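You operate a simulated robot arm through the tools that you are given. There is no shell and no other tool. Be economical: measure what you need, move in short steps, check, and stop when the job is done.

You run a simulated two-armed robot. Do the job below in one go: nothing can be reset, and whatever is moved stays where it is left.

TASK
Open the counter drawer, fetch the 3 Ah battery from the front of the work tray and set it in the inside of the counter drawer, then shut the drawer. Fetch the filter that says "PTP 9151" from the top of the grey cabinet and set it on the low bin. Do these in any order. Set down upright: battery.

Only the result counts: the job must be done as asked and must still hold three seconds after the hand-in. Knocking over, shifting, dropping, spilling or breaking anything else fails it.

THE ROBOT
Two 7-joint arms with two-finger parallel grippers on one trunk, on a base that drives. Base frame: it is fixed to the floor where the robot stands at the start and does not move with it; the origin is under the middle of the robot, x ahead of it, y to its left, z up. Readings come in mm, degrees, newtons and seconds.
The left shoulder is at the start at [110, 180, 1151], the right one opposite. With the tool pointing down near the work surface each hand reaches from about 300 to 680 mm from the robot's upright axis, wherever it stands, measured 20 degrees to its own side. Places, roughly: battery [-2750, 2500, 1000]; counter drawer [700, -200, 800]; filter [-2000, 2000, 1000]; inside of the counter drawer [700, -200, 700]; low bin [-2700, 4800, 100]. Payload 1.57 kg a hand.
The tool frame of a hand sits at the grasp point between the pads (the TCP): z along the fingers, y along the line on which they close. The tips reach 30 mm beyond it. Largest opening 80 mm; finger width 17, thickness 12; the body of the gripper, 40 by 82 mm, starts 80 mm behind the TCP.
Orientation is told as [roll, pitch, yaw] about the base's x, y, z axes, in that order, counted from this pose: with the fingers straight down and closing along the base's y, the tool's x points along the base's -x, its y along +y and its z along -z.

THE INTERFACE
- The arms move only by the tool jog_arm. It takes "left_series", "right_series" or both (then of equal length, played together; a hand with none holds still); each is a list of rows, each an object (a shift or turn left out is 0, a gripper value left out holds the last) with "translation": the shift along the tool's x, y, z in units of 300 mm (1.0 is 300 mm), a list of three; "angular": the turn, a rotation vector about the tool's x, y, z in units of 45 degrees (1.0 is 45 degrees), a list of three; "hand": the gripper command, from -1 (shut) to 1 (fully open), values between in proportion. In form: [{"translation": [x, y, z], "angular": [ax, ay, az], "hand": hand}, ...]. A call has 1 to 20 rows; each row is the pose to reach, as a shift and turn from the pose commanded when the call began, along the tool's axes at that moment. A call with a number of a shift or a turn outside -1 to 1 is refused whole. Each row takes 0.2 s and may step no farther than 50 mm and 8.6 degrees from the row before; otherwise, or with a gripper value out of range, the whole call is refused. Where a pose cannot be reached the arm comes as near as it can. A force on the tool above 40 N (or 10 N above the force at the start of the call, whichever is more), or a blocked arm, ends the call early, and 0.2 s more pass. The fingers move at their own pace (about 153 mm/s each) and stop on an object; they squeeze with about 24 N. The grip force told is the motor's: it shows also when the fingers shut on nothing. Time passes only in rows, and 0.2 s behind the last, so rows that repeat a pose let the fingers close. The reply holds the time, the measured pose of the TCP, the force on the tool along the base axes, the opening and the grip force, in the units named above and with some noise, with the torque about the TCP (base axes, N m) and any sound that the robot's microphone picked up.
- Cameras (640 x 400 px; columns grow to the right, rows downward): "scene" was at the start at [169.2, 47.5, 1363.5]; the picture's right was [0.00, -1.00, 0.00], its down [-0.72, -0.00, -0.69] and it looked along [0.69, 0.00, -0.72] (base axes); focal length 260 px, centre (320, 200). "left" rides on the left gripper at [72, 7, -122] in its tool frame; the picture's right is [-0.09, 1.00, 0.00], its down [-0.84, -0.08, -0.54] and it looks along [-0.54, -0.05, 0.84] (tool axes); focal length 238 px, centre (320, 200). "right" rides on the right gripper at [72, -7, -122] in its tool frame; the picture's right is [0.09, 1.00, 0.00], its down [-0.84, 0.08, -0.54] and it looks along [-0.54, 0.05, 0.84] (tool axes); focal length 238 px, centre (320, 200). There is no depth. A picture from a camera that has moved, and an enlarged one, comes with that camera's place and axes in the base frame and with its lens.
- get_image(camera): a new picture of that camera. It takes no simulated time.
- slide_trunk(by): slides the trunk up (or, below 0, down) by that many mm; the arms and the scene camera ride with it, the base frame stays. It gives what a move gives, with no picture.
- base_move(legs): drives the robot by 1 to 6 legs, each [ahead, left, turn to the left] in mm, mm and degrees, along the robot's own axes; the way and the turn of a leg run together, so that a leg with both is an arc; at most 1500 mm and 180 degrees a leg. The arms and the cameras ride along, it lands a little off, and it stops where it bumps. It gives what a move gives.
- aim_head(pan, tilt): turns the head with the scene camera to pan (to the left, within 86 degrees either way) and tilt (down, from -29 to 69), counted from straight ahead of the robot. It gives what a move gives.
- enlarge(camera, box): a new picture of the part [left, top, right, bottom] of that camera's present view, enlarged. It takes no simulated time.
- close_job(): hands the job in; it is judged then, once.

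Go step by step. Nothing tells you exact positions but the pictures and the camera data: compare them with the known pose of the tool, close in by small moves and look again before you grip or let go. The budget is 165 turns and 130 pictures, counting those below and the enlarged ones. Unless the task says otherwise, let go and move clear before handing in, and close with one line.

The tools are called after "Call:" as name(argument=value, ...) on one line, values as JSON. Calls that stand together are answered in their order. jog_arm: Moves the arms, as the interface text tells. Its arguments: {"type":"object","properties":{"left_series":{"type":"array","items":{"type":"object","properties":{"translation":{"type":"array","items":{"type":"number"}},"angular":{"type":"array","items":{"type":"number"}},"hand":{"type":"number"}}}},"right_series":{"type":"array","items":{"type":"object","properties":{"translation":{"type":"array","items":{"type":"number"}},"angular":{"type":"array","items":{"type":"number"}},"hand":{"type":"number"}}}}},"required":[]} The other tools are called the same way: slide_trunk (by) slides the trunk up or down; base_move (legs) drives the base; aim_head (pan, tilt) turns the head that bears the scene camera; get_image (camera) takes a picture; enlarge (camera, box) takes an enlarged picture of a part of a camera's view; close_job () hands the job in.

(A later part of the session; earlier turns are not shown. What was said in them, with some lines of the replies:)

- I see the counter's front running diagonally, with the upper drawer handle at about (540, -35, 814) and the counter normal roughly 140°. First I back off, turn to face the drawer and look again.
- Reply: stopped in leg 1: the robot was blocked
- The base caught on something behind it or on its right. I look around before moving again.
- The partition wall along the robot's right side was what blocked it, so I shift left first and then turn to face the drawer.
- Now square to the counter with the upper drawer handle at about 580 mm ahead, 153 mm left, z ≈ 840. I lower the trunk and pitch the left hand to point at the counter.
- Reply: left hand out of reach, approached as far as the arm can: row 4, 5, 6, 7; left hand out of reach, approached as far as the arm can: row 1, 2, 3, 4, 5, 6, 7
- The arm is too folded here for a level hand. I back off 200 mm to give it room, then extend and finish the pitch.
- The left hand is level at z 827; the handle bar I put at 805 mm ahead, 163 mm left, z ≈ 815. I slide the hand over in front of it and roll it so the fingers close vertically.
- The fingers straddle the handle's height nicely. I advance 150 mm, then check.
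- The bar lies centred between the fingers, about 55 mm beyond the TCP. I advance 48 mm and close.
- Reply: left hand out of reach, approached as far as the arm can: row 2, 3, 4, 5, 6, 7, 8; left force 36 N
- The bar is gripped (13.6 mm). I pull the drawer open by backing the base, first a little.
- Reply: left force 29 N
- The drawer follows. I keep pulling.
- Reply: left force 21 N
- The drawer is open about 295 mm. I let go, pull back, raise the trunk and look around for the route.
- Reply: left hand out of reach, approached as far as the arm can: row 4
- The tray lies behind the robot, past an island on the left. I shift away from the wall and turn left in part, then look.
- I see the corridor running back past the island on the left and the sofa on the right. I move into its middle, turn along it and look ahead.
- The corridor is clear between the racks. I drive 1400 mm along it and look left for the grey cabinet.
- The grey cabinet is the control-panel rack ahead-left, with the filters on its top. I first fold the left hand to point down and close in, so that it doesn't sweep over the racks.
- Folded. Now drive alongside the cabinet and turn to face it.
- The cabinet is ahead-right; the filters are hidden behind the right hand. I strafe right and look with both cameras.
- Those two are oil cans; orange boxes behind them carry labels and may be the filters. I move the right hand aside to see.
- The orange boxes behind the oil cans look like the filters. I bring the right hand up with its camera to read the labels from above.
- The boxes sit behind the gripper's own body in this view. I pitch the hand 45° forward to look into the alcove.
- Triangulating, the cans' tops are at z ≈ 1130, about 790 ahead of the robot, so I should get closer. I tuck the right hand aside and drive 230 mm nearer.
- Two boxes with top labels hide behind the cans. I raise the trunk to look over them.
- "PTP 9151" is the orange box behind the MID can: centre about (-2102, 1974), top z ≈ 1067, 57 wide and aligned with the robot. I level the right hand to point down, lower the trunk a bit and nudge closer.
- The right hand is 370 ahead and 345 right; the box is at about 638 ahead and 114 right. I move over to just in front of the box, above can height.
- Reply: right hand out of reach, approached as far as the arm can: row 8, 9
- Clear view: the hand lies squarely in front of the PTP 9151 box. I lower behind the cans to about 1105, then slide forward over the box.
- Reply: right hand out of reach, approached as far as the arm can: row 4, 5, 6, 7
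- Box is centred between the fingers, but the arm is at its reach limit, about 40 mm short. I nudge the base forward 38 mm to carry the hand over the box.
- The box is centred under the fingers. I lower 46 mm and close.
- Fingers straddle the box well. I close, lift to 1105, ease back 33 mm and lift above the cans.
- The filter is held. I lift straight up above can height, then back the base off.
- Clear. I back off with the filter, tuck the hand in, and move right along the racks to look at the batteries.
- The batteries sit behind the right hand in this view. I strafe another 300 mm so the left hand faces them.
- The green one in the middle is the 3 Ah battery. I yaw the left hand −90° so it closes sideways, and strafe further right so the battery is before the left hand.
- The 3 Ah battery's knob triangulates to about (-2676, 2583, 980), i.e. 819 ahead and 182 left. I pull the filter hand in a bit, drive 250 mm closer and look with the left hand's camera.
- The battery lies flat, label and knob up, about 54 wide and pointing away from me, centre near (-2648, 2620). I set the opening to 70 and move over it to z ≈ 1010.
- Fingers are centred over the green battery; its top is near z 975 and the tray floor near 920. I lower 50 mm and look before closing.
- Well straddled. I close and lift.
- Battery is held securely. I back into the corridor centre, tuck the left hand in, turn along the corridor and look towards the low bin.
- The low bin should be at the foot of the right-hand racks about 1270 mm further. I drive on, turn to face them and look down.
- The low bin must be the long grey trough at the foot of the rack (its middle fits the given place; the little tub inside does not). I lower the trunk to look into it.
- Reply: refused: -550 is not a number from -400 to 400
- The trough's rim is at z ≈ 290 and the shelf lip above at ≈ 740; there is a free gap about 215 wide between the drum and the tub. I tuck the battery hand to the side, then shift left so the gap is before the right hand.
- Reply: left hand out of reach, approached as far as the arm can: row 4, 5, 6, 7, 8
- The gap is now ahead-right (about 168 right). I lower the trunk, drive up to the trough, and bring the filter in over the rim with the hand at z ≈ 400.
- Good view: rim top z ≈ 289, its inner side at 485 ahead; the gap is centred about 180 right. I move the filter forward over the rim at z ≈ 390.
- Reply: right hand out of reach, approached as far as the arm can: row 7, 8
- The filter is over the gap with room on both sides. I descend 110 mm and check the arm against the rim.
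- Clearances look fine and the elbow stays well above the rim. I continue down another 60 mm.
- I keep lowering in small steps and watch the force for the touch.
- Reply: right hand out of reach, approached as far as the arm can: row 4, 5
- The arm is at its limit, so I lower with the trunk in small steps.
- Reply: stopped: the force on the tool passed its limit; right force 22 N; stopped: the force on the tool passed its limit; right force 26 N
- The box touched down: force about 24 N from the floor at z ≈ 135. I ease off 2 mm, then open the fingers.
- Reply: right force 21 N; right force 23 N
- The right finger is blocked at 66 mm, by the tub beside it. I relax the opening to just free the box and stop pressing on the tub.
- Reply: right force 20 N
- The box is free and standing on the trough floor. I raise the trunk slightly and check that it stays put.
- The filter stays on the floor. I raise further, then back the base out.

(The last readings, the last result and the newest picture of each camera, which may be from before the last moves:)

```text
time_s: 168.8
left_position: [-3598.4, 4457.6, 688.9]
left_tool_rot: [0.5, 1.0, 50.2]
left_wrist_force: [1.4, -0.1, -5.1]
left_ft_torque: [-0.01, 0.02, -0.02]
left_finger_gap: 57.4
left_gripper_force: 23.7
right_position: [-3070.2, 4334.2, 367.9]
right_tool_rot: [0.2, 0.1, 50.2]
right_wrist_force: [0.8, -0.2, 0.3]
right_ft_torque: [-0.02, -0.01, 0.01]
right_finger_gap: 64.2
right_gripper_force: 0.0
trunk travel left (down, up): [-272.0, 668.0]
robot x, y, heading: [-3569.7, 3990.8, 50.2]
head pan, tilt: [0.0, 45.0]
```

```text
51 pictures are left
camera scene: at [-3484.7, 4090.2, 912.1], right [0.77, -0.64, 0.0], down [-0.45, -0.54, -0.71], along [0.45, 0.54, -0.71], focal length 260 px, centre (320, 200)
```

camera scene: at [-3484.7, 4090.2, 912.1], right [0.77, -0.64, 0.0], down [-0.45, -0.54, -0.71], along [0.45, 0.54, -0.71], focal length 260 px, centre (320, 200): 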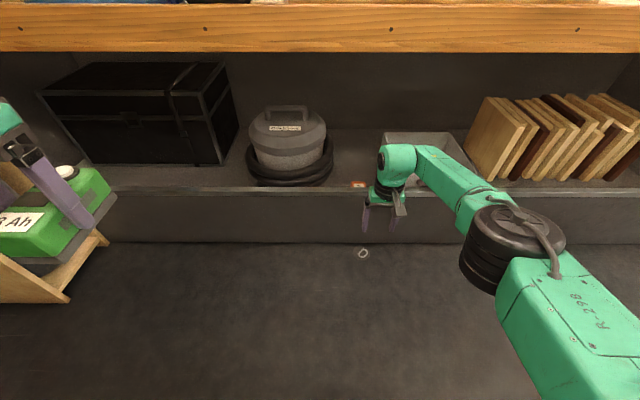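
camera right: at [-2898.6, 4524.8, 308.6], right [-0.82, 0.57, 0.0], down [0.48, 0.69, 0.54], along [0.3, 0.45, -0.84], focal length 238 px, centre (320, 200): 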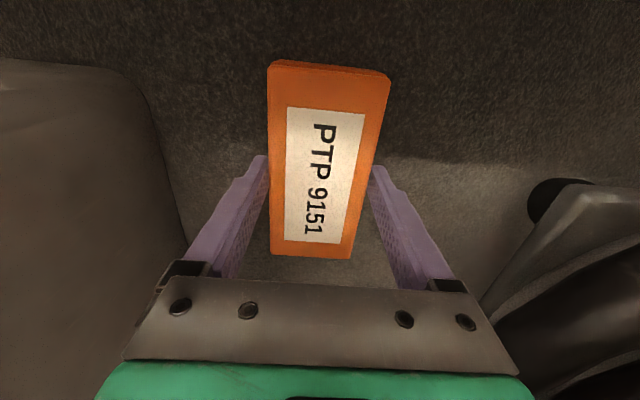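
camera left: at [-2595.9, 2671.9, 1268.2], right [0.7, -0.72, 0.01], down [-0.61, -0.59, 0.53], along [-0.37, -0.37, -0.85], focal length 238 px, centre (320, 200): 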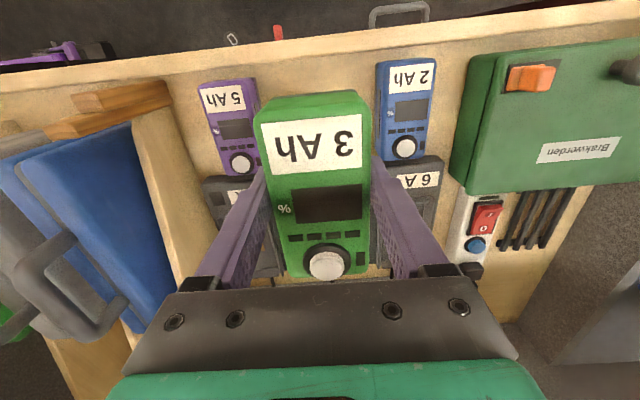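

The filter lies in the low bin. Now I fold the right hand, raise the trunk, turn back along the corridor and return to the drawer with the battery.

Call:
jog_arm(right_series=[{"translation": [0.1, -0.03, -0.08]}, {"translation": [0.2, -0.06, -0.18]}, {"translation": [0.3, -0.09, -0.3]}, {"translation": [0.4, -0.1, -0.42]}, {"translation": [0.48, -0.1, -0.55]}, {"translation": [0.55, -0.1, -0.68]}, {"translation": [0.6, -0.1, -0.8]}, {"translation": [0.6, -0.1, -0.8]}])

Call:
slide_trunk(by=400)

Call:
base_move(legs=[[70, 0, 0], [0, 0, -90]])

Call:
aim_head(pan=0, tilt=25)

Call:
get_image(camera="scene")

```text
time_s: 170.6
left_position: [-3599.0, 4458.0, 687.2]
left_tool_rot: [0.5, 1.0, 50.2]
left_wrist_force: [0.1, -0.1, -4.4]
left_ft_torque: [-0.03, 0.02, -0.02]
left_finger_gap: 58.0
left_gripper_force: 24.1
right_position: [-3159.9, 4175.1, 608.7]
right_tool_rot: [0.1, 0.1, 50.3]
right_wrist_force: [0.5, -0.2, 0.6]
right_ft_torque: [0.01, 0.01, -0.02]
right_finger_gap: 63.9
right_gripper_force: 0.0
trunk travel left (down, up): [-272.0, 668.0]
robot x, y, heading: [-3568.8, 3986.5, 50.4]
head pan, tilt: [0.0, 45.0]
```

```text
time_s: 174.4
left_position: [-3597.9, 4458.6, 1088.7]
left_tool_rot: [0.5, 1.0, 50.2]
left_wrist_force: [0.4, -0.8, -4.5]
left_ft_torque: [-0.04, 0.05, -0.02]
left_finger_gap: 57.9
left_gripper_force: 23.6
right_position: [-3160.2, 4175.9, 1007.9]
right_tool_rot: [0.3, 0.0, 50.3]
right_wrist_force: [0.2, -0.6, 0.5]
right_ft_torque: [-0.01, -0.02, -0.01]
right_finger_gap: 64.1
right_gripper_force: 0.1
trunk travel left (down, up): [-672.0, 268.0]
robot x, y, heading: [-3564.4, 3987.4, 50.0]
head pan, tilt: [0.0, 45.0]
```

```text
time_s: 179.3
left_position: [-3053.4, 4065.1, 1088.4]
left_tool_rot: [0.5, 1.0, -41.0]
left_wrist_force: [0.4, 0.0, -4.4]
left_ft_torque: [0.01, 0.04, 0.0]
left_finger_gap: 58.1
left_gripper_force: 23.8
right_position: [-3344.4, 3631.9, 1008.1]
right_tool_rot: [0.2, 0.2, -41.0]
right_wrist_force: [-0.7, 0.9, 0.5]
right_ft_torque: [0.02, -0.02, 0.02]
right_finger_gap: 64.1
right_gripper_force: 0.0
trunk travel left (down, up): [-672.0, 268.0]
robot x, y, heading: [-3523.5, 4041.5, -41.0]
head pan, tilt: [0.0, 45.0]
```

```text
time_s: 180.1
left_position: [-3052.7, 4064.8, 1087.8]
left_tool_rot: [0.5, 1.0, -41.0]
left_wrist_force: [-0.1, 0.6, -4.8]
left_ft_torque: [0.06, 0.04, 0.0]
left_finger_gap: 57.8
left_gripper_force: 24.0
right_position: [-3343.5, 3631.8, 1008.3]
right_tool_rot: [0.1, 0.1, -41.1]
right_wrist_force: [-0.1, 0.1, 0.3]
right_ft_torque: [0.0, -0.01, 0.0]
right_finger_gap: 64.0
right_gripper_force: 0.0
trunk travel left (down, up): [-672.0, 268.0]
robot x, y, heading: [-3523.7, 4045.4, -41.0]
head pan, tilt: [0.0, 25.0]
```

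```text
50 pictures are left
camera scene: at [-3415.5, 3949.5, 1342.5], right [-0.66, -0.75, 0.0], down [-0.32, 0.28, -0.91], along [0.68, -0.59, -0.42], focal length 260 px, centre (320, 200)
```

scene: 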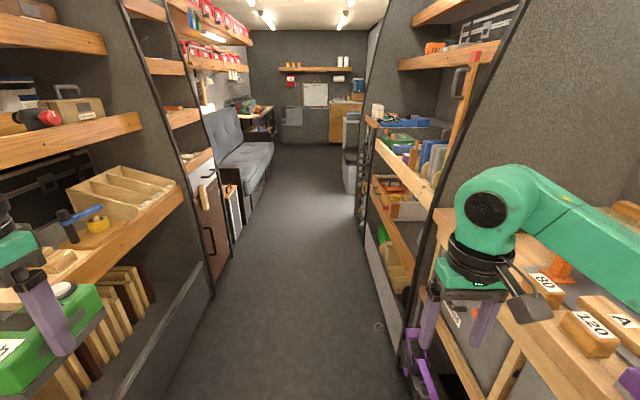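

The corridor back is clear. I centre myself and drive back towards the counter.

Call:
base_move(legs=[[0, 120, 1.0], [1500, 0, 0], [1400, 0, 0]])

Call:
get_image(camera="scene")

```text
time_s: 194.9
left_position: [-775.1, 2304.9, 1089.1]
left_tool_rot: [0.5, 1.0, -39.8]
left_wrist_force: [0.4, 0.5, -4.1]
left_ft_torque: [0.05, 0.03, 0.02]
left_finger_gap: 57.9
left_gripper_force: 24.2
right_position: [-1056.5, 1865.6, 1009.5]
right_tool_rot: [0.2, 0.2, -39.8]
right_wrist_force: [-0.9, -0.1, -0.6]
right_ft_torque: [-0.01, 0.02, -0.02]
right_finger_gap: 63.9
right_gripper_force: 0.0
trunk travel left (down, up): [-672.0, 268.0]
robot x, y, heading: [-1247.8, 2274.3, -39.8]
head pan, tilt: [0.0, 25.0]
```

```text
49 pictures are left
camera scene: at [-1135.5, 2182.5, 1342.6], right [-0.64, -0.77, 0.0], down [-0.33, 0.27, -0.91], along [0.7, -0.58, -0.42], focal length 260 px, centre (320, 200)
```

scene: 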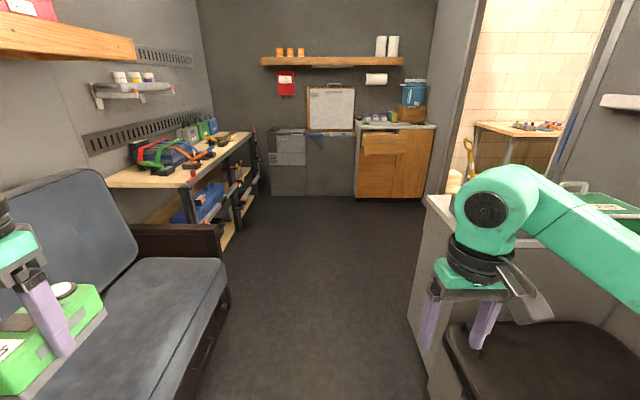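

The open drawer is visible at the end. I drive on past the island, then strafe right towards it.

Call:
base_move(legs=[[1000, 0, 0], [780, 0, 0], [0, -740, -0.4]])

Call:
aim_head(pan=10, tilt=45)

Call:
get_image(camera="scene")

```text
time_s: 207.5
left_position: [94.2, 575.1, 1088.2]
left_tool_rot: [0.6, 1.0, -42.4]
left_wrist_force: [-0.2, 0.6, -5.5]
left_ft_torque: [0.0, 0.05, 0.03]
left_finger_gap: 58.0
left_gripper_force: 24.1
right_position: [-207.0, 149.9, 1008.7]
right_tool_rot: [0.3, 0.1, -42.3]
right_wrist_force: [-1.0, -0.7, -0.1]
right_ft_torque: [0.01, 0.01, 0.0]
right_finger_gap: 64.0
right_gripper_force: 0.2
trunk travel left (down, up): [-672.0, 268.0]
robot x, y, heading: [-374.2, 566.8, -42.6]
head pan, tilt: [0.0, 25.0]
```

```text
time_s: 208.3
left_position: [94.2, 574.5, 1088.9]
left_tool_rot: [0.5, 1.1, -42.4]
left_wrist_force: [-0.4, -0.1, -5.3]
left_ft_torque: [0.01, 0.05, -0.01]
left_finger_gap: 57.7
left_gripper_force: 23.4
right_position: [-207.4, 150.8, 1008.4]
right_tool_rot: [0.2, 0.1, -42.5]
right_wrist_force: [0.0, 0.4, 0.0]
right_ft_torque: [0.02, -0.01, 0.02]
right_finger_gap: 64.0
right_gripper_force: 0.0
trunk travel left (down, up): [-672.0, 268.0]
robot x, y, heading: [-376.4, 567.6, -42.4]
head pan, tilt: [10.0, 45.0]
```

```text
48 pictures are left
camera scene: at [-270.4, 487.4, 1312.1], right [-0.54, -0.84, 0.0], down [-0.6, 0.38, -0.71], along [0.6, -0.38, -0.71], focal length 260 px, centre (320, 200)
```

scene: 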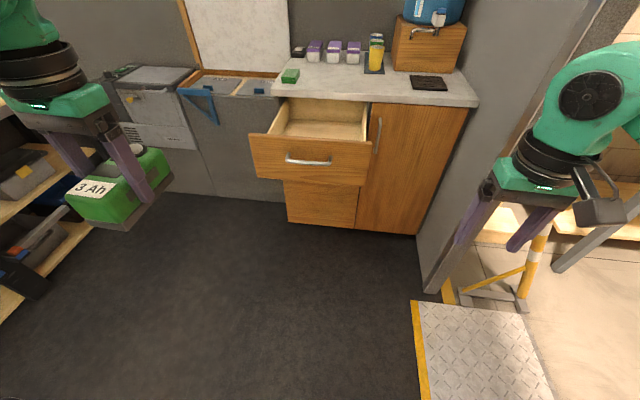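

I see the open drawer ahead. I pull the right hand inwards, straighten the heading and move up so the left hand can reach over the drawer.

Call:
jog_arm(right_series=[{"translation": [0, 0.1, 0]}, {"translation": [0, 0.2, 0]}, {"translation": [0, 0.3, 0]}, {"translation": [0, 0.4, 0]}, {"translation": [0, 0.4, 0]}])

Call:
base_move(legs=[[0, 0, 2.3], [300, 20, 0]])

Call:
aim_head(pan=12, tilt=55)

Call:
get_image(camera="scene")

```text
time_s: 209.5
left_position: [94.3, 573.8, 1090.3]
left_tool_rot: [0.5, 1.0, -42.5]
left_wrist_force: [-0.6, -1.0, -4.8]
left_ft_torque: [0.04, 0.03, -0.03]
left_finger_gap: 57.9
left_gripper_force: 23.0
right_position: [-127.3, 238.8, 1008.7]
right_tool_rot: [0.4, 0.1, -42.4]
right_wrist_force: [-0.7, 0.3, -0.2]
right_ft_torque: [-0.01, -0.05, 0.01]
right_finger_gap: 64.0
right_gripper_force: 0.2
trunk travel left (down, up): [-672.0, 268.0]
robot x, y, heading: [-376.2, 563.3, -42.6]
head pan, tilt: [10.0, 45.0]
```

```text
time_s: 211.9
left_position: [330.3, 416.2, 1089.2]
left_tool_rot: [0.4, 1.0, -40.4]
left_wrist_force: [0.0, -0.3, -4.3]
left_ft_torque: [0.05, 0.05, 0.01]
left_finger_gap: 58.0
left_gripper_force: 23.8
right_position: [121.6, 71.7, 1008.4]
right_tool_rot: [0.3, 0.0, -40.4]
right_wrist_force: [0.3, 0.0, -0.6]
right_ft_torque: [-0.03, 0.02, -0.02]
right_finger_gap: 64.0
right_gripper_force: 0.1
trunk travel left (down, up): [-672.0, 268.0]
robot x, y, heading: [-135.4, 384.7, -40.0]
head pan, tilt: [10.0, 45.0]
```

```text
time_s: 212.7
left_position: [331.7, 415.6, 1088.5]
left_tool_rot: [0.5, 1.1, -40.5]
left_wrist_force: [0.0, 0.2, -4.0]
left_ft_torque: [0.04, 0.01, -0.01]
left_finger_gap: 57.9
left_gripper_force: 24.0
right_position: [123.0, 72.0, 1008.4]
right_tool_rot: [0.2, 0.1, -40.4]
right_wrist_force: [0.5, -0.4, 0.1]
right_ft_torque: [-0.03, 0.0, -0.02]
right_finger_gap: 64.0
right_gripper_force: 0.2
trunk travel left (down, up): [-672.0, 268.0]
robot x, y, heading: [-135.8, 389.2, -40.5]
head pan, tilt: [12.0, 55.0]
```

```text
47 pictures are left
camera scene: at [-36.1, 321.6, 1298.6], right [-0.48, -0.88, 0.0], down [-0.72, 0.39, -0.57], along [0.5, -0.27, -0.82], focal length 260 px, centre (320, 200)
```

scene: 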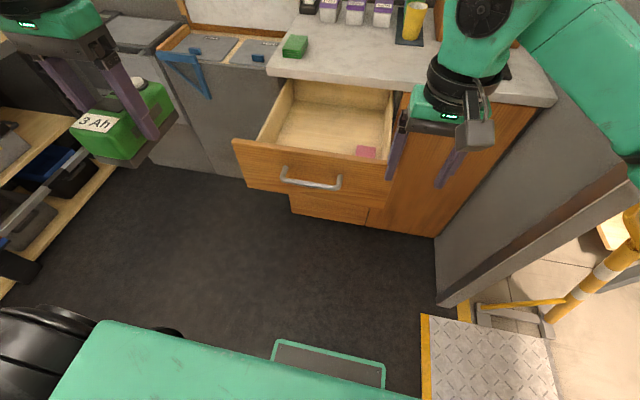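

The drawer is in view (a small pink item lies at its right). I move 80 mm closer, bring the battery over the drawer's middle at z ≈ 1030, and lift the right hand out of the way.

Call:
base_move(legs=[[80, 0, 0.3]])

Call:
jog_arm(left_series=[{"translation": [-0.1, -0.1, 0.02]}, {"translation": [-0.2, -0.2, 0.05]}, {"translation": [-0.3, -0.3, 0.08]}, {"translation": [-0.4, -0.4, 0.12]}, {"translation": [-0.5, -0.5, 0.16]}, {"translation": [-0.6, -0.58, 0.2]}, {"translation": [-0.7, -0.64, 0.2]}, {"translation": [-0.78, -0.66, 0.2]}, {"translation": [-0.78, -0.66, 0.2]}], right_series=[{"translation": [0.02, 0, -0.1]}, {"translation": [0.04, -0.02, -0.2]}, {"translation": [0.06, -0.05, -0.3]}, {"translation": [0.08, -0.08, -0.4]}, {"translation": [0.1, -0.1, -0.5]}, {"translation": [0.1, -0.12, -0.6]}, {"translation": [0.1, -0.15, -0.67]}, {"translation": [0.1, -0.15, -0.67]}, {"translation": [0.1, -0.15, -0.67]}])

Call:
get_image(camera="scene")

Call:
get_image(camera="left")

```text
time_s: 213.7
left_position: [392.1, 367.3, 1089.3]
left_tool_rot: [0.5, 0.9, -40.1]
left_wrist_force: [0.6, -0.4, -4.6]
left_ft_torque: [0.02, 0.03, 0.0]
left_finger_gap: 57.7
left_gripper_force: 24.0
right_position: [185.2, 21.8, 1008.3]
right_tool_rot: [0.3, 0.0, -39.9]
right_wrist_force: [-0.7, -0.5, -0.1]
right_ft_torque: [-0.01, -0.01, 0.02]
right_finger_gap: 63.5
right_gripper_force: 0.2
trunk travel left (down, up): [-672.0, 268.0]
robot x, y, heading: [-77.0, 337.3, -40.1]
head pan, tilt: [12.0, 55.0]
```

```text
time_s: 215.7
left_position: [443.9, 65.7, 1025.2]
left_tool_rot: [0.5, 1.1, -40.1]
left_wrist_force: [-0.3, 0.3, -4.8]
left_ft_torque: [0.0, 0.02, -0.02]
left_finger_gap: 58.0
left_gripper_force: 24.2
right_position: [132.5, 5.8, 1208.5]
right_tool_rot: [0.1, 0.1, -40.0]
right_wrist_force: [0.8, 0.4, -0.1]
right_ft_torque: [0.0, -0.02, -0.01]
right_finger_gap: 64.3
right_gripper_force: 0.1
trunk travel left (down, up): [-672.0, 268.0]
robot x, y, heading: [-78.4, 339.0, -40.2]
head pan, tilt: [12.0, 55.0]
```

```text
46 pictures are left
camera scene: at [25.2, 271.2, 1298.6], right [-0.47, -0.88, 0.0], down [-0.72, 0.38, -0.57], along [0.51, -0.27, -0.82], focal length 260 px, centre (320, 200)
```

scene: 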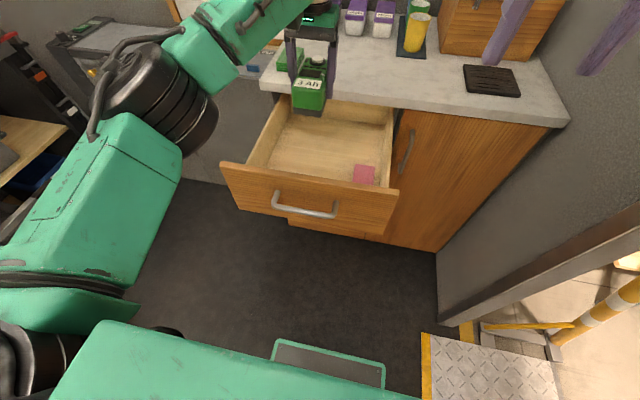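

```text
45 pictures are left
camera left: at [394.7, 114.2, 1145.9], right [0.71, 0.7, 0.01], down [0.6, -0.61, 0.53], along [0.37, -0.37, -0.85], focal length 238 px, centre (320, 200)
```

left: 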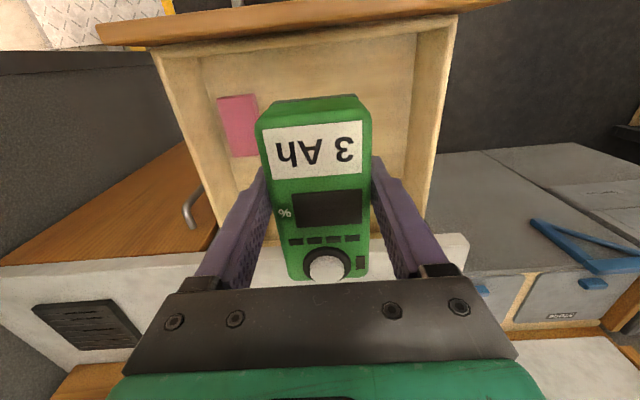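

Battery is above the drawer's middle, clear of the pink item. To keep the elbow above the drawer front I lower the trunk only 80 mm, then lower the arm.

Call:
slide_trunk(by=-80)

Call:
jog_arm(left_series=[{"translation": [0, 0, 0.1]}, {"translation": [0, 0, 0.2]}, {"translation": [0, 0, 0.3]}, {"translation": [0, 0, 0.3]}])

Call:
get_image(camera="scene")

Call:
get_image(camera="left")

```text
time_s: 216.9
left_position: [444.3, 65.9, 943.3]
left_tool_rot: [0.4, 1.1, -40.1]
left_wrist_force: [0.5, -0.1, -5.3]
left_ft_torque: [0.04, 0.01, 0.01]
left_finger_gap: 57.7
left_gripper_force: 23.8
right_position: [133.7, 4.5, 1129.3]
right_tool_rot: [0.3, 0.2, -39.9]
right_wrist_force: [-0.2, 0.1, -0.5]
right_ft_torque: [-0.01, 0.0, 0.01]
right_finger_gap: 64.1
right_gripper_force: 0.1
trunk travel left (down, up): [-592.0, 348.0]
robot x, y, heading: [-75.4, 335.1, -40.2]
head pan, tilt: [12.0, 55.0]
```

```text
time_s: 217.9
left_position: [442.3, 67.0, 852.6]
left_tool_rot: [0.7, 1.1, -39.9]
left_wrist_force: [0.2, 0.6, -5.1]
left_ft_torque: [0.04, 0.04, -0.02]
left_finger_gap: 58.0
left_gripper_force: 24.1
right_position: [134.3, 5.3, 1130.0]
right_tool_rot: [0.3, 0.1, -40.0]
right_wrist_force: [-0.3, 0.2, -0.5]
right_ft_torque: [-0.04, 0.02, 0.01]
right_finger_gap: 64.0
right_gripper_force: 0.1
trunk travel left (down, up): [-592.0, 348.0]
robot x, y, heading: [-76.9, 336.4, -40.1]
head pan, tilt: [12.0, 55.0]
```

```text
44 pictures are left
camera scene: at [24.8, 270.5, 1218.6], right [-0.47, -0.88, 0.0], down [-0.72, 0.39, -0.57], along [0.51, -0.27, -0.82], focal length 260 px, centre (320, 200)
```

scene: 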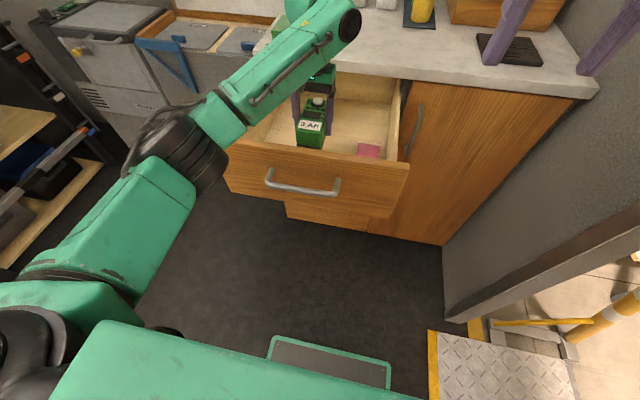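

```text
43 pictures are left
camera left: at [392.1, 114.6, 975.6], right [0.71, 0.7, 0.01], down [0.6, -0.61, 0.53], along [0.37, -0.37, -0.85], focal length 238 px, centre (320, 200)
```

left: 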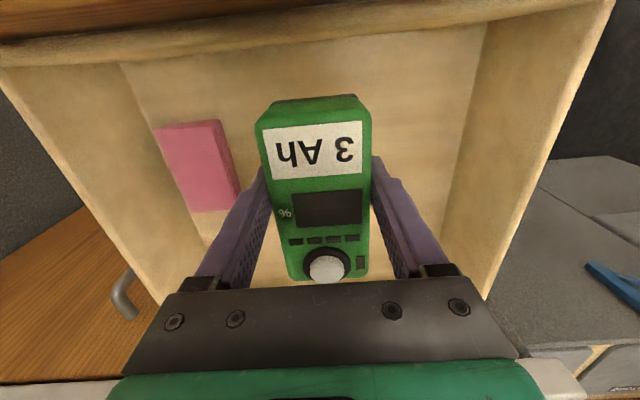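

I shift 20 mm left away from the pink item and keep lowering in small steps.

Call:
jog_arm(left_series=[{"translation": [0, 0.04, 0.03]}, {"translation": [0, 0.07, 0.06]}, {"translation": [0, 0.07, 0.09]}, {"translation": [0, 0.07, 0.1]}, {"translation": [0, 0.07, 0.1]}])

Call:
get_image(camera="left")

Call:
enlarge(camera="scene", box=[230, 70, 420, 200])

```text
time_s: 219.1
left_position: [457.1, 83.3, 823.4]
left_tool_rot: [0.5, 1.1, -40.0]
left_wrist_force: [-0.4, 0.4, -5.0]
left_ft_torque: [0.05, 0.03, 0.01]
left_finger_gap: 57.9
left_gripper_force: 24.0
right_position: [134.6, 4.9, 1129.2]
right_tool_rot: [0.3, 0.1, -40.0]
right_wrist_force: [-0.4, 0.4, 0.4]
right_ft_torque: [0.02, 0.0, -0.01]
right_finger_gap: 63.8
right_gripper_force: 0.1
trunk travel left (down, up): [-592.0, 348.0]
robot x, y, heading: [-73.8, 337.5, -40.0]
head pan, tilt: [12.0, 55.0]
```

```text
42 pictures are left
camera left: at [405.9, 131.9, 946.5], right [0.71, 0.7, 0.01], down [0.6, -0.61, 0.53], along [0.37, -0.37, -0.85], focal length 238 px, centre (320, 200)
```

left: 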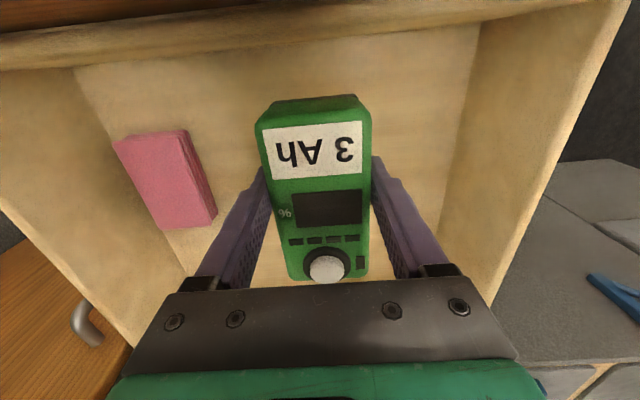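

```text
3.08 times, centred on (325, 135) of scene
camera zoom: at [25.0, 270.4, 1218.6], right [-0.47, -0.88, 0.0], down [-0.72, 0.39, -0.57], along [0.51, -0.27, -0.82], focal length 800 px, centre (305, 400)
```

zoom: 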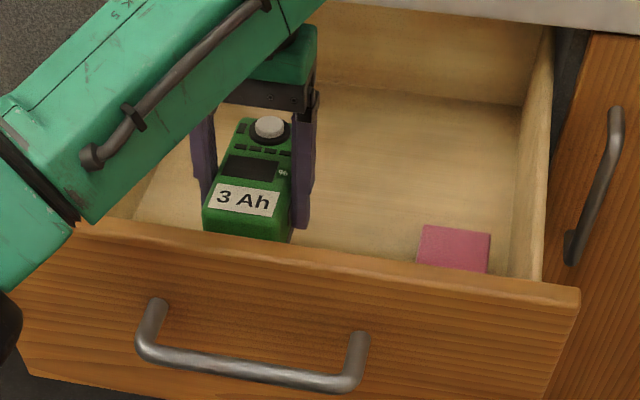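

Plenty of room. I go on lowering in fine steps for the touch.

Call:
jog_arm(left_series=[{"translation": [0, 0, 0.02]}, {"translation": [0, 0, 0.04]}, {"translation": [0, 0, 0.06]}, {"translation": [0, 0, 0.07]}, {"translation": [0, 0, 0.08]}, {"translation": [0, 0, 0.08]}])

Call:
get_image(camera="left")

```text
time_s: 220.5
left_position: [456.5, 84.2, 800.1]
left_tool_rot: [0.5, 1.1, -40.0]
left_wrist_force: [0.0, -0.1, -4.0]
left_ft_torque: [0.03, 0.03, 0.01]
left_finger_gap: 58.0
left_gripper_force: 24.3
right_position: [133.9, 5.5, 1128.7]
right_tool_rot: [0.3, 0.1, -40.0]
right_wrist_force: [0.3, -0.4, -0.6]
right_ft_torque: [-0.02, -0.02, 0.01]
right_finger_gap: 64.0
right_gripper_force: 0.0
trunk travel left (down, up): [-592.0, 348.0]
robot x, y, heading: [-74.9, 337.2, -40.3]
head pan, tilt: [12.0, 55.0]
```

```text
40 pictures are left
camera left: at [406.7, 132.8, 921.9], right [0.71, 0.7, 0.01], down [0.6, -0.61, 0.53], along [0.37, -0.37, -0.85], focal length 238 px, centre (320, 200)
```

left: 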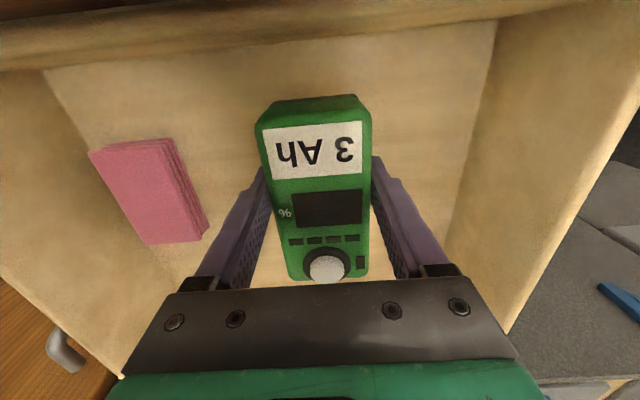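

Call:
jog_arm(left_series=[{"translation": [0, 0, 0.015]}, {"translation": [0, 0, 0.03]}, {"translation": [0, 0, 0.04]}, {"translation": [0, 0, 0.045]}, {"translation": [0, 0, 0.05]}, {"translation": [0, 0, 0.05]}])

```text
time_s: 221.9
left_position: [457.0, 84.6, 785.2]
left_tool_rot: [0.5, 1.1, -40.0]
left_wrist_force: [-0.2, -0.4, -4.8]
left_ft_torque: [0.04, 0.03, 0.02]
left_finger_gap: 57.8
left_gripper_force: 24.1
right_position: [134.6, 3.7, 1129.1]
right_tool_rot: [0.3, 0.1, -40.0]
right_wrist_force: [0.1, 0.3, 1.0]
right_ft_torque: [0.04, -0.01, 0.0]
right_finger_gap: 63.8
right_gripper_force: 0.1
trunk travel left (down, up): [-592.0, 348.0]
robot x, y, heading: [-76.2, 335.8, -39.7]
head pan, tilt: [12.0, 55.0]
```

No contact yet at 785. I continue in 3 mm steps.

Call:
jog_arm(left_series=[{"translation": [0, 0, 0.01]}, {"translation": [0, 0, 0.02]}, {"translation": [0, 0, 0.027]}, {"translation": [0, 0, 0.027]}])

Call:
jog_arm(left_series=[{"translation": [0, 0, 0.008]}, {"translation": [0, 0, 0.015]}, {"translation": [0, 0, 0.02]}, {"translation": [0, 0, 0.02]}])

Call:
get_image(camera="left")

```text
time_s: 222.9
left_position: [455.7, 85.2, 775.7]
left_tool_rot: [0.5, 1.1, -40.0]
left_wrist_force: [0.3, -0.2, -4.1]
left_ft_torque: [-0.01, 0.04, 0.01]
left_finger_gap: 57.9
left_gripper_force: 24.0
right_position: [134.6, 4.5, 1129.8]
right_tool_rot: [0.1, 0.1, -40.0]
right_wrist_force: [0.5, -0.4, 0.2]
right_ft_torque: [0.03, 0.02, 0.0]
right_finger_gap: 64.0
right_gripper_force: 0.2
trunk travel left (down, up): [-592.0, 348.0]
robot x, y, heading: [-73.2, 337.2, -40.1]
head pan, tilt: [12.0, 55.0]
```

```text
time_s: 223.9
left_position: [456.5, 85.0, 770.5]
left_tool_rot: [0.5, 1.1, -40.0]
left_wrist_force: [-0.2, -0.2, -4.6]
left_ft_torque: [0.05, 0.01, -0.01]
left_finger_gap: 57.7
left_gripper_force: 24.3
right_position: [134.3, 3.9, 1130.1]
right_tool_rot: [0.3, 0.0, -40.1]
right_wrist_force: [0.0, 0.5, 0.2]
right_ft_torque: [0.01, -0.02, 0.0]
right_finger_gap: 64.0
right_gripper_force: 0.1
trunk travel left (down, up): [-592.0, 348.0]
robot x, y, heading: [-77.6, 336.3, -40.2]
head pan, tilt: [12.0, 55.0]
```

```text
39 pictures are left
camera left: at [406.7, 132.7, 893.1], right [0.71, 0.7, 0.01], down [0.6, -0.61, 0.53], along [0.37, -0.37, -0.85], focal length 238 px, centre (320, 200)
```

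left: 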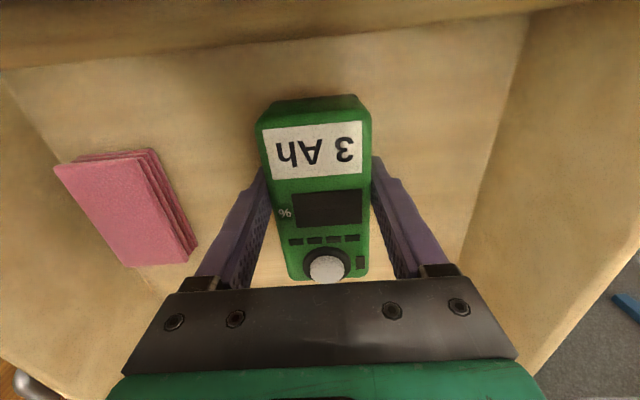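

Call:
jog_arm(left_series=[{"translation": [0, 0, 0.008]}, {"translation": [0, 0, 0.014]}, {"translation": [0, 0, 0.02]}, {"translation": [0, 0, 0.02]}])

Call:
jog_arm(left_series=[{"translation": [0, 0, 0.008]}, {"translation": [0, 0, 0.014]}, {"translation": [0, 0, 0.02]}, {"translation": [0, 0, 0.02]}])

```text
time_s: 224.9
left_position: [456.8, 84.8, 765.0]
left_tool_rot: [0.5, 1.1, -39.9]
left_wrist_force: [-0.4, -0.7, -4.5]
left_ft_torque: [0.01, 0.06, 0.0]
left_finger_gap: 57.9
left_gripper_force: 24.0
right_position: [134.0, 5.4, 1128.6]
right_tool_rot: [0.3, 0.2, -39.9]
right_wrist_force: [0.0, -0.4, -0.1]
right_ft_torque: [0.03, 0.01, 0.04]
right_finger_gap: 64.0
right_gripper_force: 0.1
trunk travel left (down, up): [-592.0, 348.0]
robot x, y, heading: [-77.8, 335.3, -40.1]
head pan, tilt: [12.0, 55.0]
```

```text
time_s: 225.9
left_position: [454.6, 85.2, 761.4]
left_tool_rot: [0.5, 0.7, -40.1]
left_wrist_force: [2.4, 1.3, 16.3]
left_ft_torque: [-0.12, 0.54, 0.0]
left_finger_gap: 58.1
left_gripper_force: 24.3
right_position: [130.1, 5.4, 1130.4]
right_tool_rot: [0.3, 0.0, -39.9]
right_wrist_force: [0.1, 0.0, -0.2]
right_ft_torque: [-0.01, -0.04, 0.02]
right_finger_gap: 64.2
right_gripper_force: 0.1
trunk travel left (down, up): [-592.0, 348.0]
robot x, y, heading: [-76.9, 338.6, -40.0]
head pan, tilt: [12.0, 55.0]
```

Contact: about 21 N under the battery. I open the fingers gently and rise.

Call:
jog_arm(left_series=[{"translation": [0, 0, -0.005]}, {"translation": [0, 0, -0.005], "hand": 0.5}, {"translation": [0, 0, -0.005], "hand": 0.75}, {"translation": [0, 0, -0.005], "hand": 0.75}, {"translation": [0, 0, -0.06], "hand": 0.75}, {"translation": [0, 0, -0.12], "hand": 0.75}, {"translation": [0, 0, -0.12], "hand": 0.75}])

Call:
get_image(camera="left")

```text
time_s: 227.5
left_position: [456.1, 85.1, 794.5]
left_tool_rot: [0.5, 0.9, -40.0]
left_wrist_force: [0.1, 0.3, 0.4]
left_ft_torque: [-0.01, 0.0, 0.01]
left_finger_gap: 69.9
left_gripper_force: 0.1
right_position: [134.2, 4.6, 1129.7]
right_tool_rot: [0.4, 0.2, -40.0]
right_wrist_force: [0.5, -0.1, 0.4]
right_ft_torque: [0.0, -0.02, -0.05]
right_finger_gap: 63.9
right_gripper_force: 0.1
trunk travel left (down, up): [-592.0, 348.0]
robot x, y, heading: [-78.3, 339.0, -39.9]
head pan, tilt: [12.0, 55.0]
```

```text
38 pictures are left
camera left: at [406.3, 132.3, 917.9], right [0.71, 0.7, 0.01], down [0.6, -0.61, 0.53], along [0.37, -0.37, -0.85], focal length 238 px, centre (320, 200)
```

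left: 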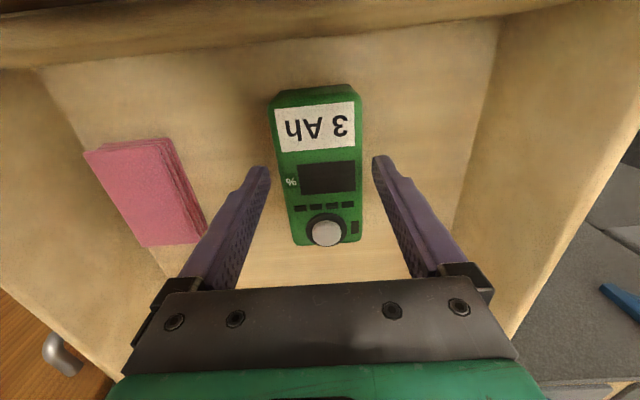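

The battery lies flat and label-up in the drawer. I lift out, back off, and then push the drawer shut on its handle.

Call:
jog_arm(left_series=[{"translation": [0, 0, -0.12]}, {"translation": [0, 0, -0.25]}, {"translation": [0, 0, -0.38]}, {"translation": [0, 0, -0.5]}, {"translation": [0, 0, -0.6], "hand": -1}, {"translation": [0, 0, -0.6], "hand": -1}])

Call:
slide_trunk(by=80)

Call:
get_image(camera="scene")

```text
time_s: 228.9
left_position: [458.7, 80.5, 975.8]
left_tool_rot: [0.5, 1.0, -40.1]
left_wrist_force: [0.3, -0.8, -0.5]
left_ft_torque: [-0.01, 0.02, 0.02]
left_finger_gap: 0.2
left_gripper_force: 21.5
right_position: [133.8, 5.0, 1131.3]
right_tool_rot: [0.2, 0.0, -40.0]
right_wrist_force: [0.6, -0.4, -0.6]
right_ft_torque: [-0.02, -0.02, -0.06]
right_finger_gap: 64.3
right_gripper_force: 0.0
trunk travel left (down, up): [-592.0, 348.0]
robot x, y, heading: [-73.9, 338.4, -40.0]
head pan, tilt: [12.0, 55.0]
```

```text
time_s: 230.1
left_position: [458.5, 80.6, 1055.6]
left_tool_rot: [0.5, 0.9, -40.1]
left_wrist_force: [0.5, 1.1, -0.9]
left_ft_torque: [0.02, 0.0, 0.01]
left_finger_gap: 0.1
left_gripper_force: 21.1
right_position: [132.5, 4.8, 1209.1]
right_tool_rot: [0.4, 0.1, -40.0]
right_wrist_force: [0.2, -0.2, 0.3]
right_ft_torque: [-0.02, -0.01, -0.03]
right_finger_gap: 63.9
right_gripper_force: 0.1
trunk travel left (down, up): [-672.0, 268.0]
robot x, y, heading: [-79.0, 339.8, -40.0]
head pan, tilt: [12.0, 55.0]
```

```text
37 pictures are left
camera scene: at [24.4, 270.6, 1298.6], right [-0.47, -0.88, 0.0], down [-0.72, 0.39, -0.57], along [0.51, -0.27, -0.82], focal length 260 px, centre (320, 200)
```

scene: 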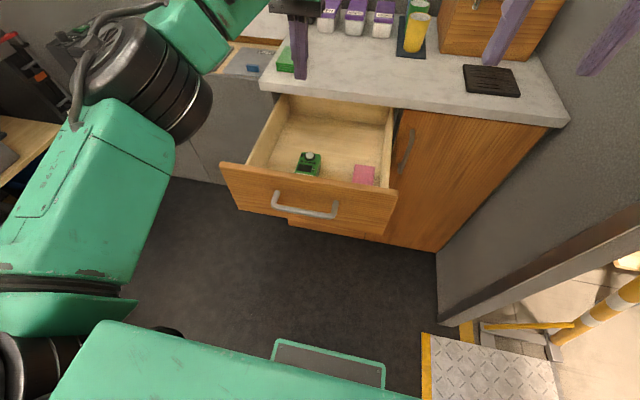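

The battery rests well inside. I back off 330 mm and bring the closed left fingers down in front of the handle.

Call:
base_move(legs=[[-320, 0, 0]])

Call:
slide_trunk(by=-180)

Call:
jog_arm(left_series=[{"translation": [0.05, -0.04, 0.06], "hand": -1}, {"translation": [0.1, -0.08, 0.12], "hand": -1}, {"translation": [0.1, -0.08, 0.19], "hand": -1}, {"translation": [0.1, -0.08, 0.19], "hand": -1}])

Call:
get_image(camera="scene")

Call:
get_image(camera="left")

```text
time_s: 232.2
left_position: [215.9, 283.4, 1055.4]
left_tool_rot: [0.5, 1.2, -39.9]
left_wrist_force: [0.2, -0.2, 0.1]
left_ft_torque: [-0.01, -0.02, -0.01]
left_finger_gap: 0.1
left_gripper_force: 21.0
right_position: [-108.6, 209.3, 1209.6]
right_tool_rot: [0.3, 0.0, -39.9]
right_wrist_force: [0.0, 0.0, -0.8]
right_ft_torque: [0.01, 0.0, -0.03]
right_finger_gap: 64.1
right_gripper_force: 0.0
trunk travel left (down, up): [-672.0, 268.0]
robot x, y, heading: [-319.1, 541.1, -39.9]
head pan, tilt: [12.0, 55.0]
```

```text
time_s: 234.2
left_position: [215.7, 285.4, 875.1]
left_tool_rot: [0.5, 1.0, -39.9]
left_wrist_force: [0.0, 0.1, 0.2]
left_ft_torque: [-0.04, 0.02, -0.02]
left_finger_gap: 0.3
left_gripper_force: 21.4
right_position: [-109.2, 209.0, 1030.5]
right_tool_rot: [0.2, 0.0, -39.9]
right_wrist_force: [-0.2, 0.6, 0.3]
right_ft_torque: [0.01, -0.03, 0.02]
right_finger_gap: 64.5
right_gripper_force: 0.1
trunk travel left (down, up): [-492.0, 448.0]
robot x, y, heading: [-318.9, 538.3, -40.2]
head pan, tilt: [12.0, 55.0]
```

```text
time_s: 235.2
left_position: [174.8, 288.5, 819.5]
left_tool_rot: [0.4, 1.0, -39.9]
left_wrist_force: [-0.2, -0.2, 0.8]
left_ft_torque: [-0.02, -0.01, 0.0]
left_finger_gap: 0.1
left_gripper_force: 21.2
right_position: [-110.0, 210.0, 1029.3]
right_tool_rot: [0.3, 0.0, -39.9]
right_wrist_force: [0.1, -1.0, 0.5]
right_ft_torque: [-0.02, -0.04, 0.0]
right_finger_gap: 64.1
right_gripper_force: 0.1
trunk travel left (down, up): [-492.0, 448.0]
robot x, y, heading: [-321.0, 544.1, -39.9]
head pan, tilt: [12.0, 55.0]
```

```text
36 pictures are left
camera scene: at [-218.8, 474.7, 1118.7], right [-0.47, -0.88, 0.0], down [-0.72, 0.38, -0.57], along [0.51, -0.27, -0.82], focal length 260 px, centre (320, 200)
```

scene: 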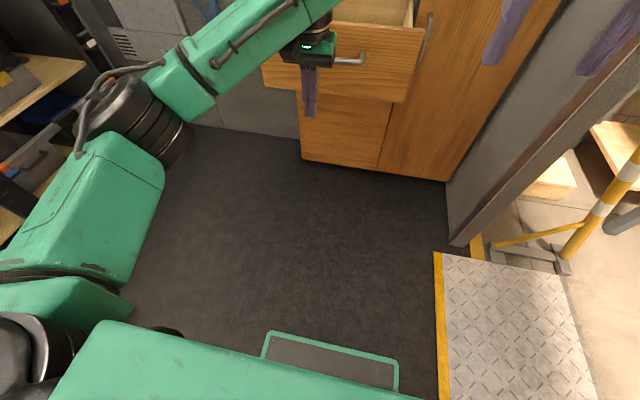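

```text
35 pictures are left
camera left: at [124.9, 335.6, 941.1], right [0.71, 0.7, 0.01], down [0.6, -0.61, 0.53], along [0.38, -0.37, -0.85], focal length 238 px, centre (320, 200)
```

left: 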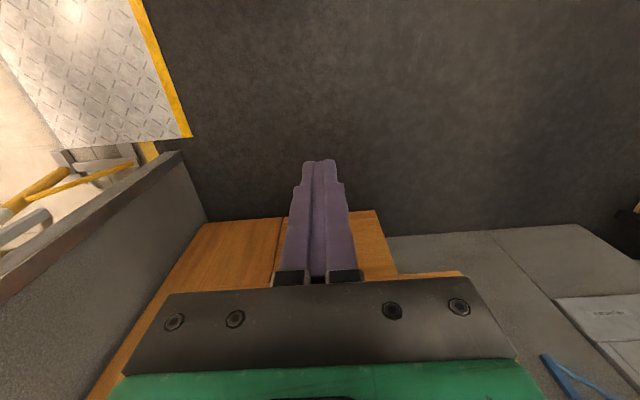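

The fingers are level with the handle bar, about 170 mm in front of it and centred. I drive forward to start pushing the drawer in.

Call:
base_move(legs=[[330, 0, 0]])

Call:
get_image(camera="scene")

Call:
get_image(camera="left")

```text
time_s: 237.3
left_position: [430.5, 78.1, 819.2]
left_tool_rot: [0.7, 1.1, -39.7]
left_wrist_force: [0.8, -0.6, -0.6]
left_ft_torque: [0.01, 0.01, 0.05]
left_finger_gap: 0.0
left_gripper_force: 21.5
right_position: [146.2, -1.2, 1029.3]
right_tool_rot: [0.3, 0.0, -39.7]
right_wrist_force: [0.1, 0.4, -0.2]
right_ft_torque: [0.02, 0.0, 0.04]
right_finger_gap: 64.1
right_gripper_force: 0.1
trunk travel left (down, up): [-492.0, 448.0]
robot x, y, heading: [-63.5, 330.3, -39.7]
head pan, tilt: [12.0, 55.0]
```

```text
34 pictures are left
camera scene: at [35.3, 263.5, 1118.6], right [-0.47, -0.89, 0.0], down [-0.73, 0.38, -0.57], along [0.51, -0.27, -0.82], focal length 260 px, centre (320, 200)
```

scene: 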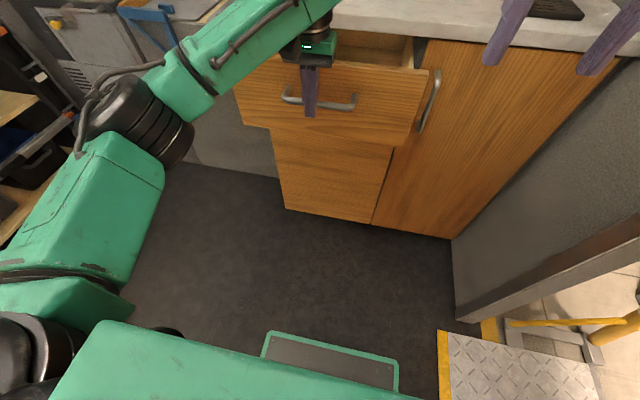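

```text
33 pictures are left
camera left: at [379.5, 125.9, 940.9], right [0.71, 0.71, 0.01], down [0.6, -0.6, 0.53], along [0.38, -0.37, -0.85], focal length 238 px, centre (320, 200)
```

left: 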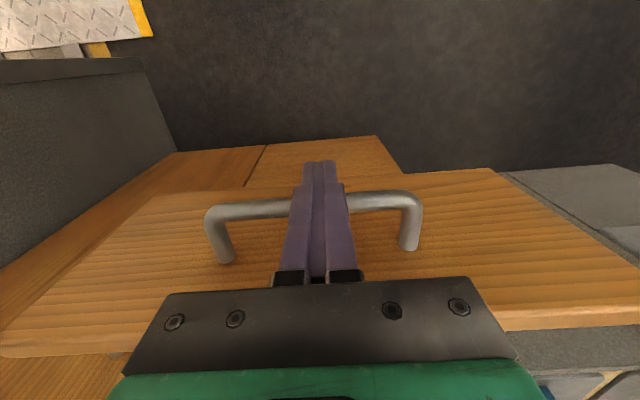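

The drawer goes in, the fingers centred on the handle. About 130 mm remain; I push on.

Call:
base_move(legs=[[105, 0, 0]])

Call:
get_image(camera="left")

Call:
get_image(camera="scene")

```text
time_s: 238.5
left_position: [511.5, 12.1, 817.4]
left_tool_rot: [0.5, 1.1, -39.6]
left_wrist_force: [0.1, -0.7, 0.2]
left_ft_torque: [0.01, 0.03, 0.01]
left_finger_gap: 0.1
left_gripper_force: 21.5
right_position: [226.3, -69.0, 1030.4]
right_tool_rot: [0.3, 0.1, -39.6]
right_wrist_force: [0.8, 0.0, -0.5]
right_ft_torque: [-0.03, -0.02, -0.02]
right_finger_gap: 64.1
right_gripper_force: 0.0
trunk travel left (down, up): [-492.0, 448.0]
robot x, y, heading: [12.5, 257.4, -39.6]
head pan, tilt: [12.0, 55.0]
```

```text
32 pictures are left
camera left: at [460.7, 59.6, 940.8], right [0.71, 0.71, 0.01], down [0.6, -0.6, 0.53], along [0.38, -0.37, -0.85], focal length 238 px, centre (320, 200)
```

left: 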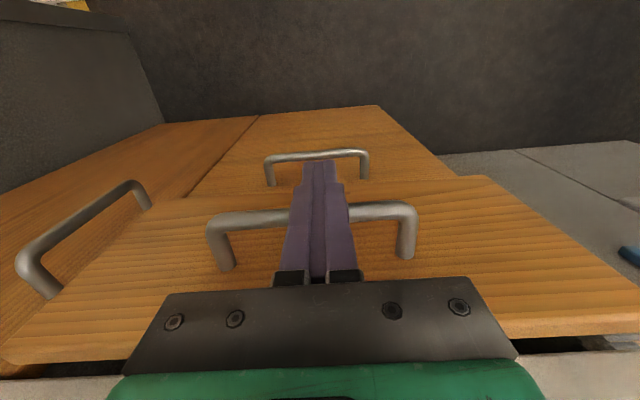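

```text
31 pictures are left
camera scene: at [116.3, 196.6, 1118.6], right [-0.46, -0.89, 0.0], down [-0.73, 0.38, -0.57], along [0.51, -0.27, -0.82], focal length 260 px, centre (320, 200)
```

scene: 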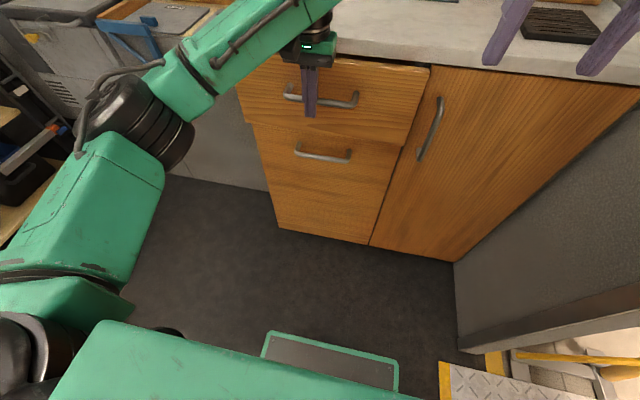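

About 35 mm remain. I finish with the arm in small, force-guarded steps.

Call:
jog_arm(left_series=[{"translation": [-0.025, 0, 0]}, {"translation": [-0.05, 0, 0]}, {"translation": [-0.07, 0, 0]}, {"translation": [-0.085, 0, 0]}, {"translation": [-0.1, 0, 0]}, {"translation": [-0.115, 0, 0]}, {"translation": [-0.13, 0, 0]}, {"translation": [-0.145, 0, 0]}, {"translation": [-0.145, 0, 0]}])

Call:
get_image(camera="left")

Call:
get_image(camera="scene")

```text
time_s: 240.5
left_position: [541.0, -14.7, 818.3]
left_tool_rot: [0.6, 1.2, -39.7]
left_wrist_force: [-24.0, 18.5, -12.8]
left_ft_torque: [0.33, 0.36, -0.06]
left_finger_gap: 0.0
left_gripper_force: 21.8
right_position: [224.6, -65.3, 1030.8]
right_tool_rot: [0.3, -0.2, -39.7]
right_wrist_force: [-0.2, 0.0, -0.6]
right_ft_torque: [0.02, 0.02, 0.03]
right_finger_gap: 63.9
right_gripper_force: 0.0
trunk travel left (down, up): [-492.0, 448.0]
robot x, y, heading: [12.2, 262.1, -39.5]
head pan, tilt: [12.0, 55.0]
```

```text
30 pictures are left
camera left: at [491.1, 34.2, 940.9], right [0.71, 0.71, 0.01], down [0.6, -0.61, 0.52], along [0.37, -0.36, -0.85], focal length 238 px, centre (320, 200)
```

left: 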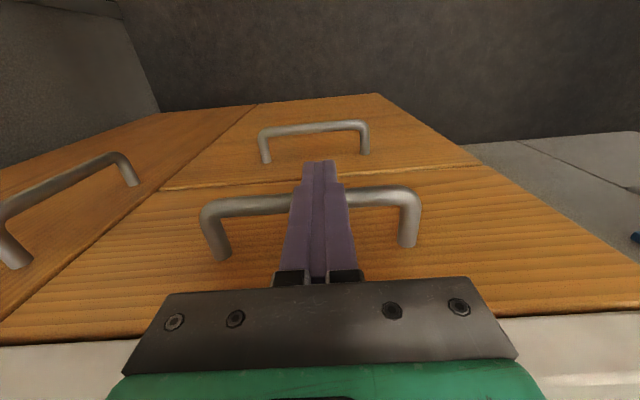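

```text
29 pictures are left
camera scene: at [112.6, 199.9, 1118.9], right [-0.46, -0.89, 0.0], down [-0.72, 0.38, -0.58], along [0.51, -0.27, -0.82], focal length 260 px, centre (320, 200)
```

scene: 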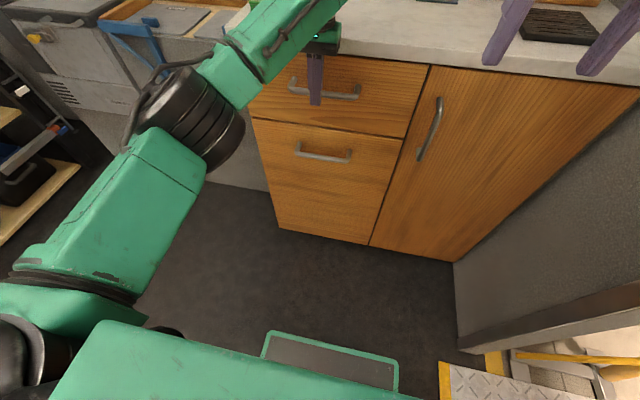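

The drawer is flush and pushes back with 30 N, so it is shut. I withdraw the hand and back off to check.

Call:
jog_arm(left_series=[{"translation": [0.05, 0, 0]}, {"translation": [0.15, 0, 0]}, {"translation": [0.3, 0, 0]}, {"translation": [0.45, 0, 0]}, {"translation": [0.45, 0, 0]}])

Call:
base_move(legs=[[-200, 0, 0]])

Call:
get_image(camera="scene")

```text
time_s: 241.7
left_position: [439.6, 69.1, 821.3]
left_tool_rot: [0.6, 1.1, -39.6]
left_wrist_force: [-0.2, 0.5, 0.6]
left_ft_torque: [0.03, 0.0, 0.02]
left_finger_gap: 0.0
left_gripper_force: 20.9
right_position: [227.8, -68.6, 1029.7]
right_tool_rot: [0.3, 0.0, -39.6]
right_wrist_force: [-0.2, -0.7, -0.2]
right_ft_torque: [0.0, 0.03, 0.01]
right_finger_gap: 64.1
right_gripper_force: 0.1
trunk travel left (down, up): [-492.0, 448.0]
robot x, y, heading: [15.2, 262.7, -39.7]
head pan, tilt: [12.0, 55.0]
```

```text
time_s: 243.3
left_position: [284.3, 196.7, 821.0]
left_tool_rot: [0.5, 1.0, -39.6]
left_wrist_force: [-0.6, -0.4, 0.8]
left_ft_torque: [-0.02, -0.01, -0.03]
left_finger_gap: 0.0
left_gripper_force: 21.4
right_position: [71.6, 59.6, 1029.5]
right_tool_rot: [0.2, 0.0, -39.6]
right_wrist_force: [-0.6, 0.3, 0.2]
right_ft_torque: [-0.03, 0.0, -0.02]
right_finger_gap: 63.9
right_gripper_force: 0.2
trunk travel left (down, up): [-492.0, 448.0]
robot x, y, heading: [-140.4, 389.3, -39.8]
head pan, tilt: [12.0, 55.0]
```

```text
28 pictures are left
camera scene: at [-39.5, 325.7, 1118.7], right [-0.46, -0.89, 0.0], down [-0.73, 0.38, -0.57], along [0.51, -0.27, -0.82], focal length 260 px, centre (320, 200)
```

scene: 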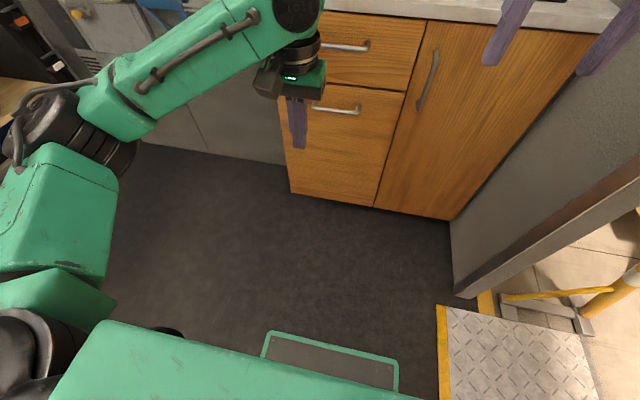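

The drawer is shut flush with the battery inside, and the filter is in the low bin. Both hands are clear, so I hand in.

Call:
close_job()

```text
The job is handed in.
```

I put the 3 Ah battery label-up in the counter drawer and shut it, and set the "PTP 9151" filter in the low bin. As I let the filter go, a finger pressed briefly against the tub beside it; I saw no sign that the tub moved, but I couldn't measure it.
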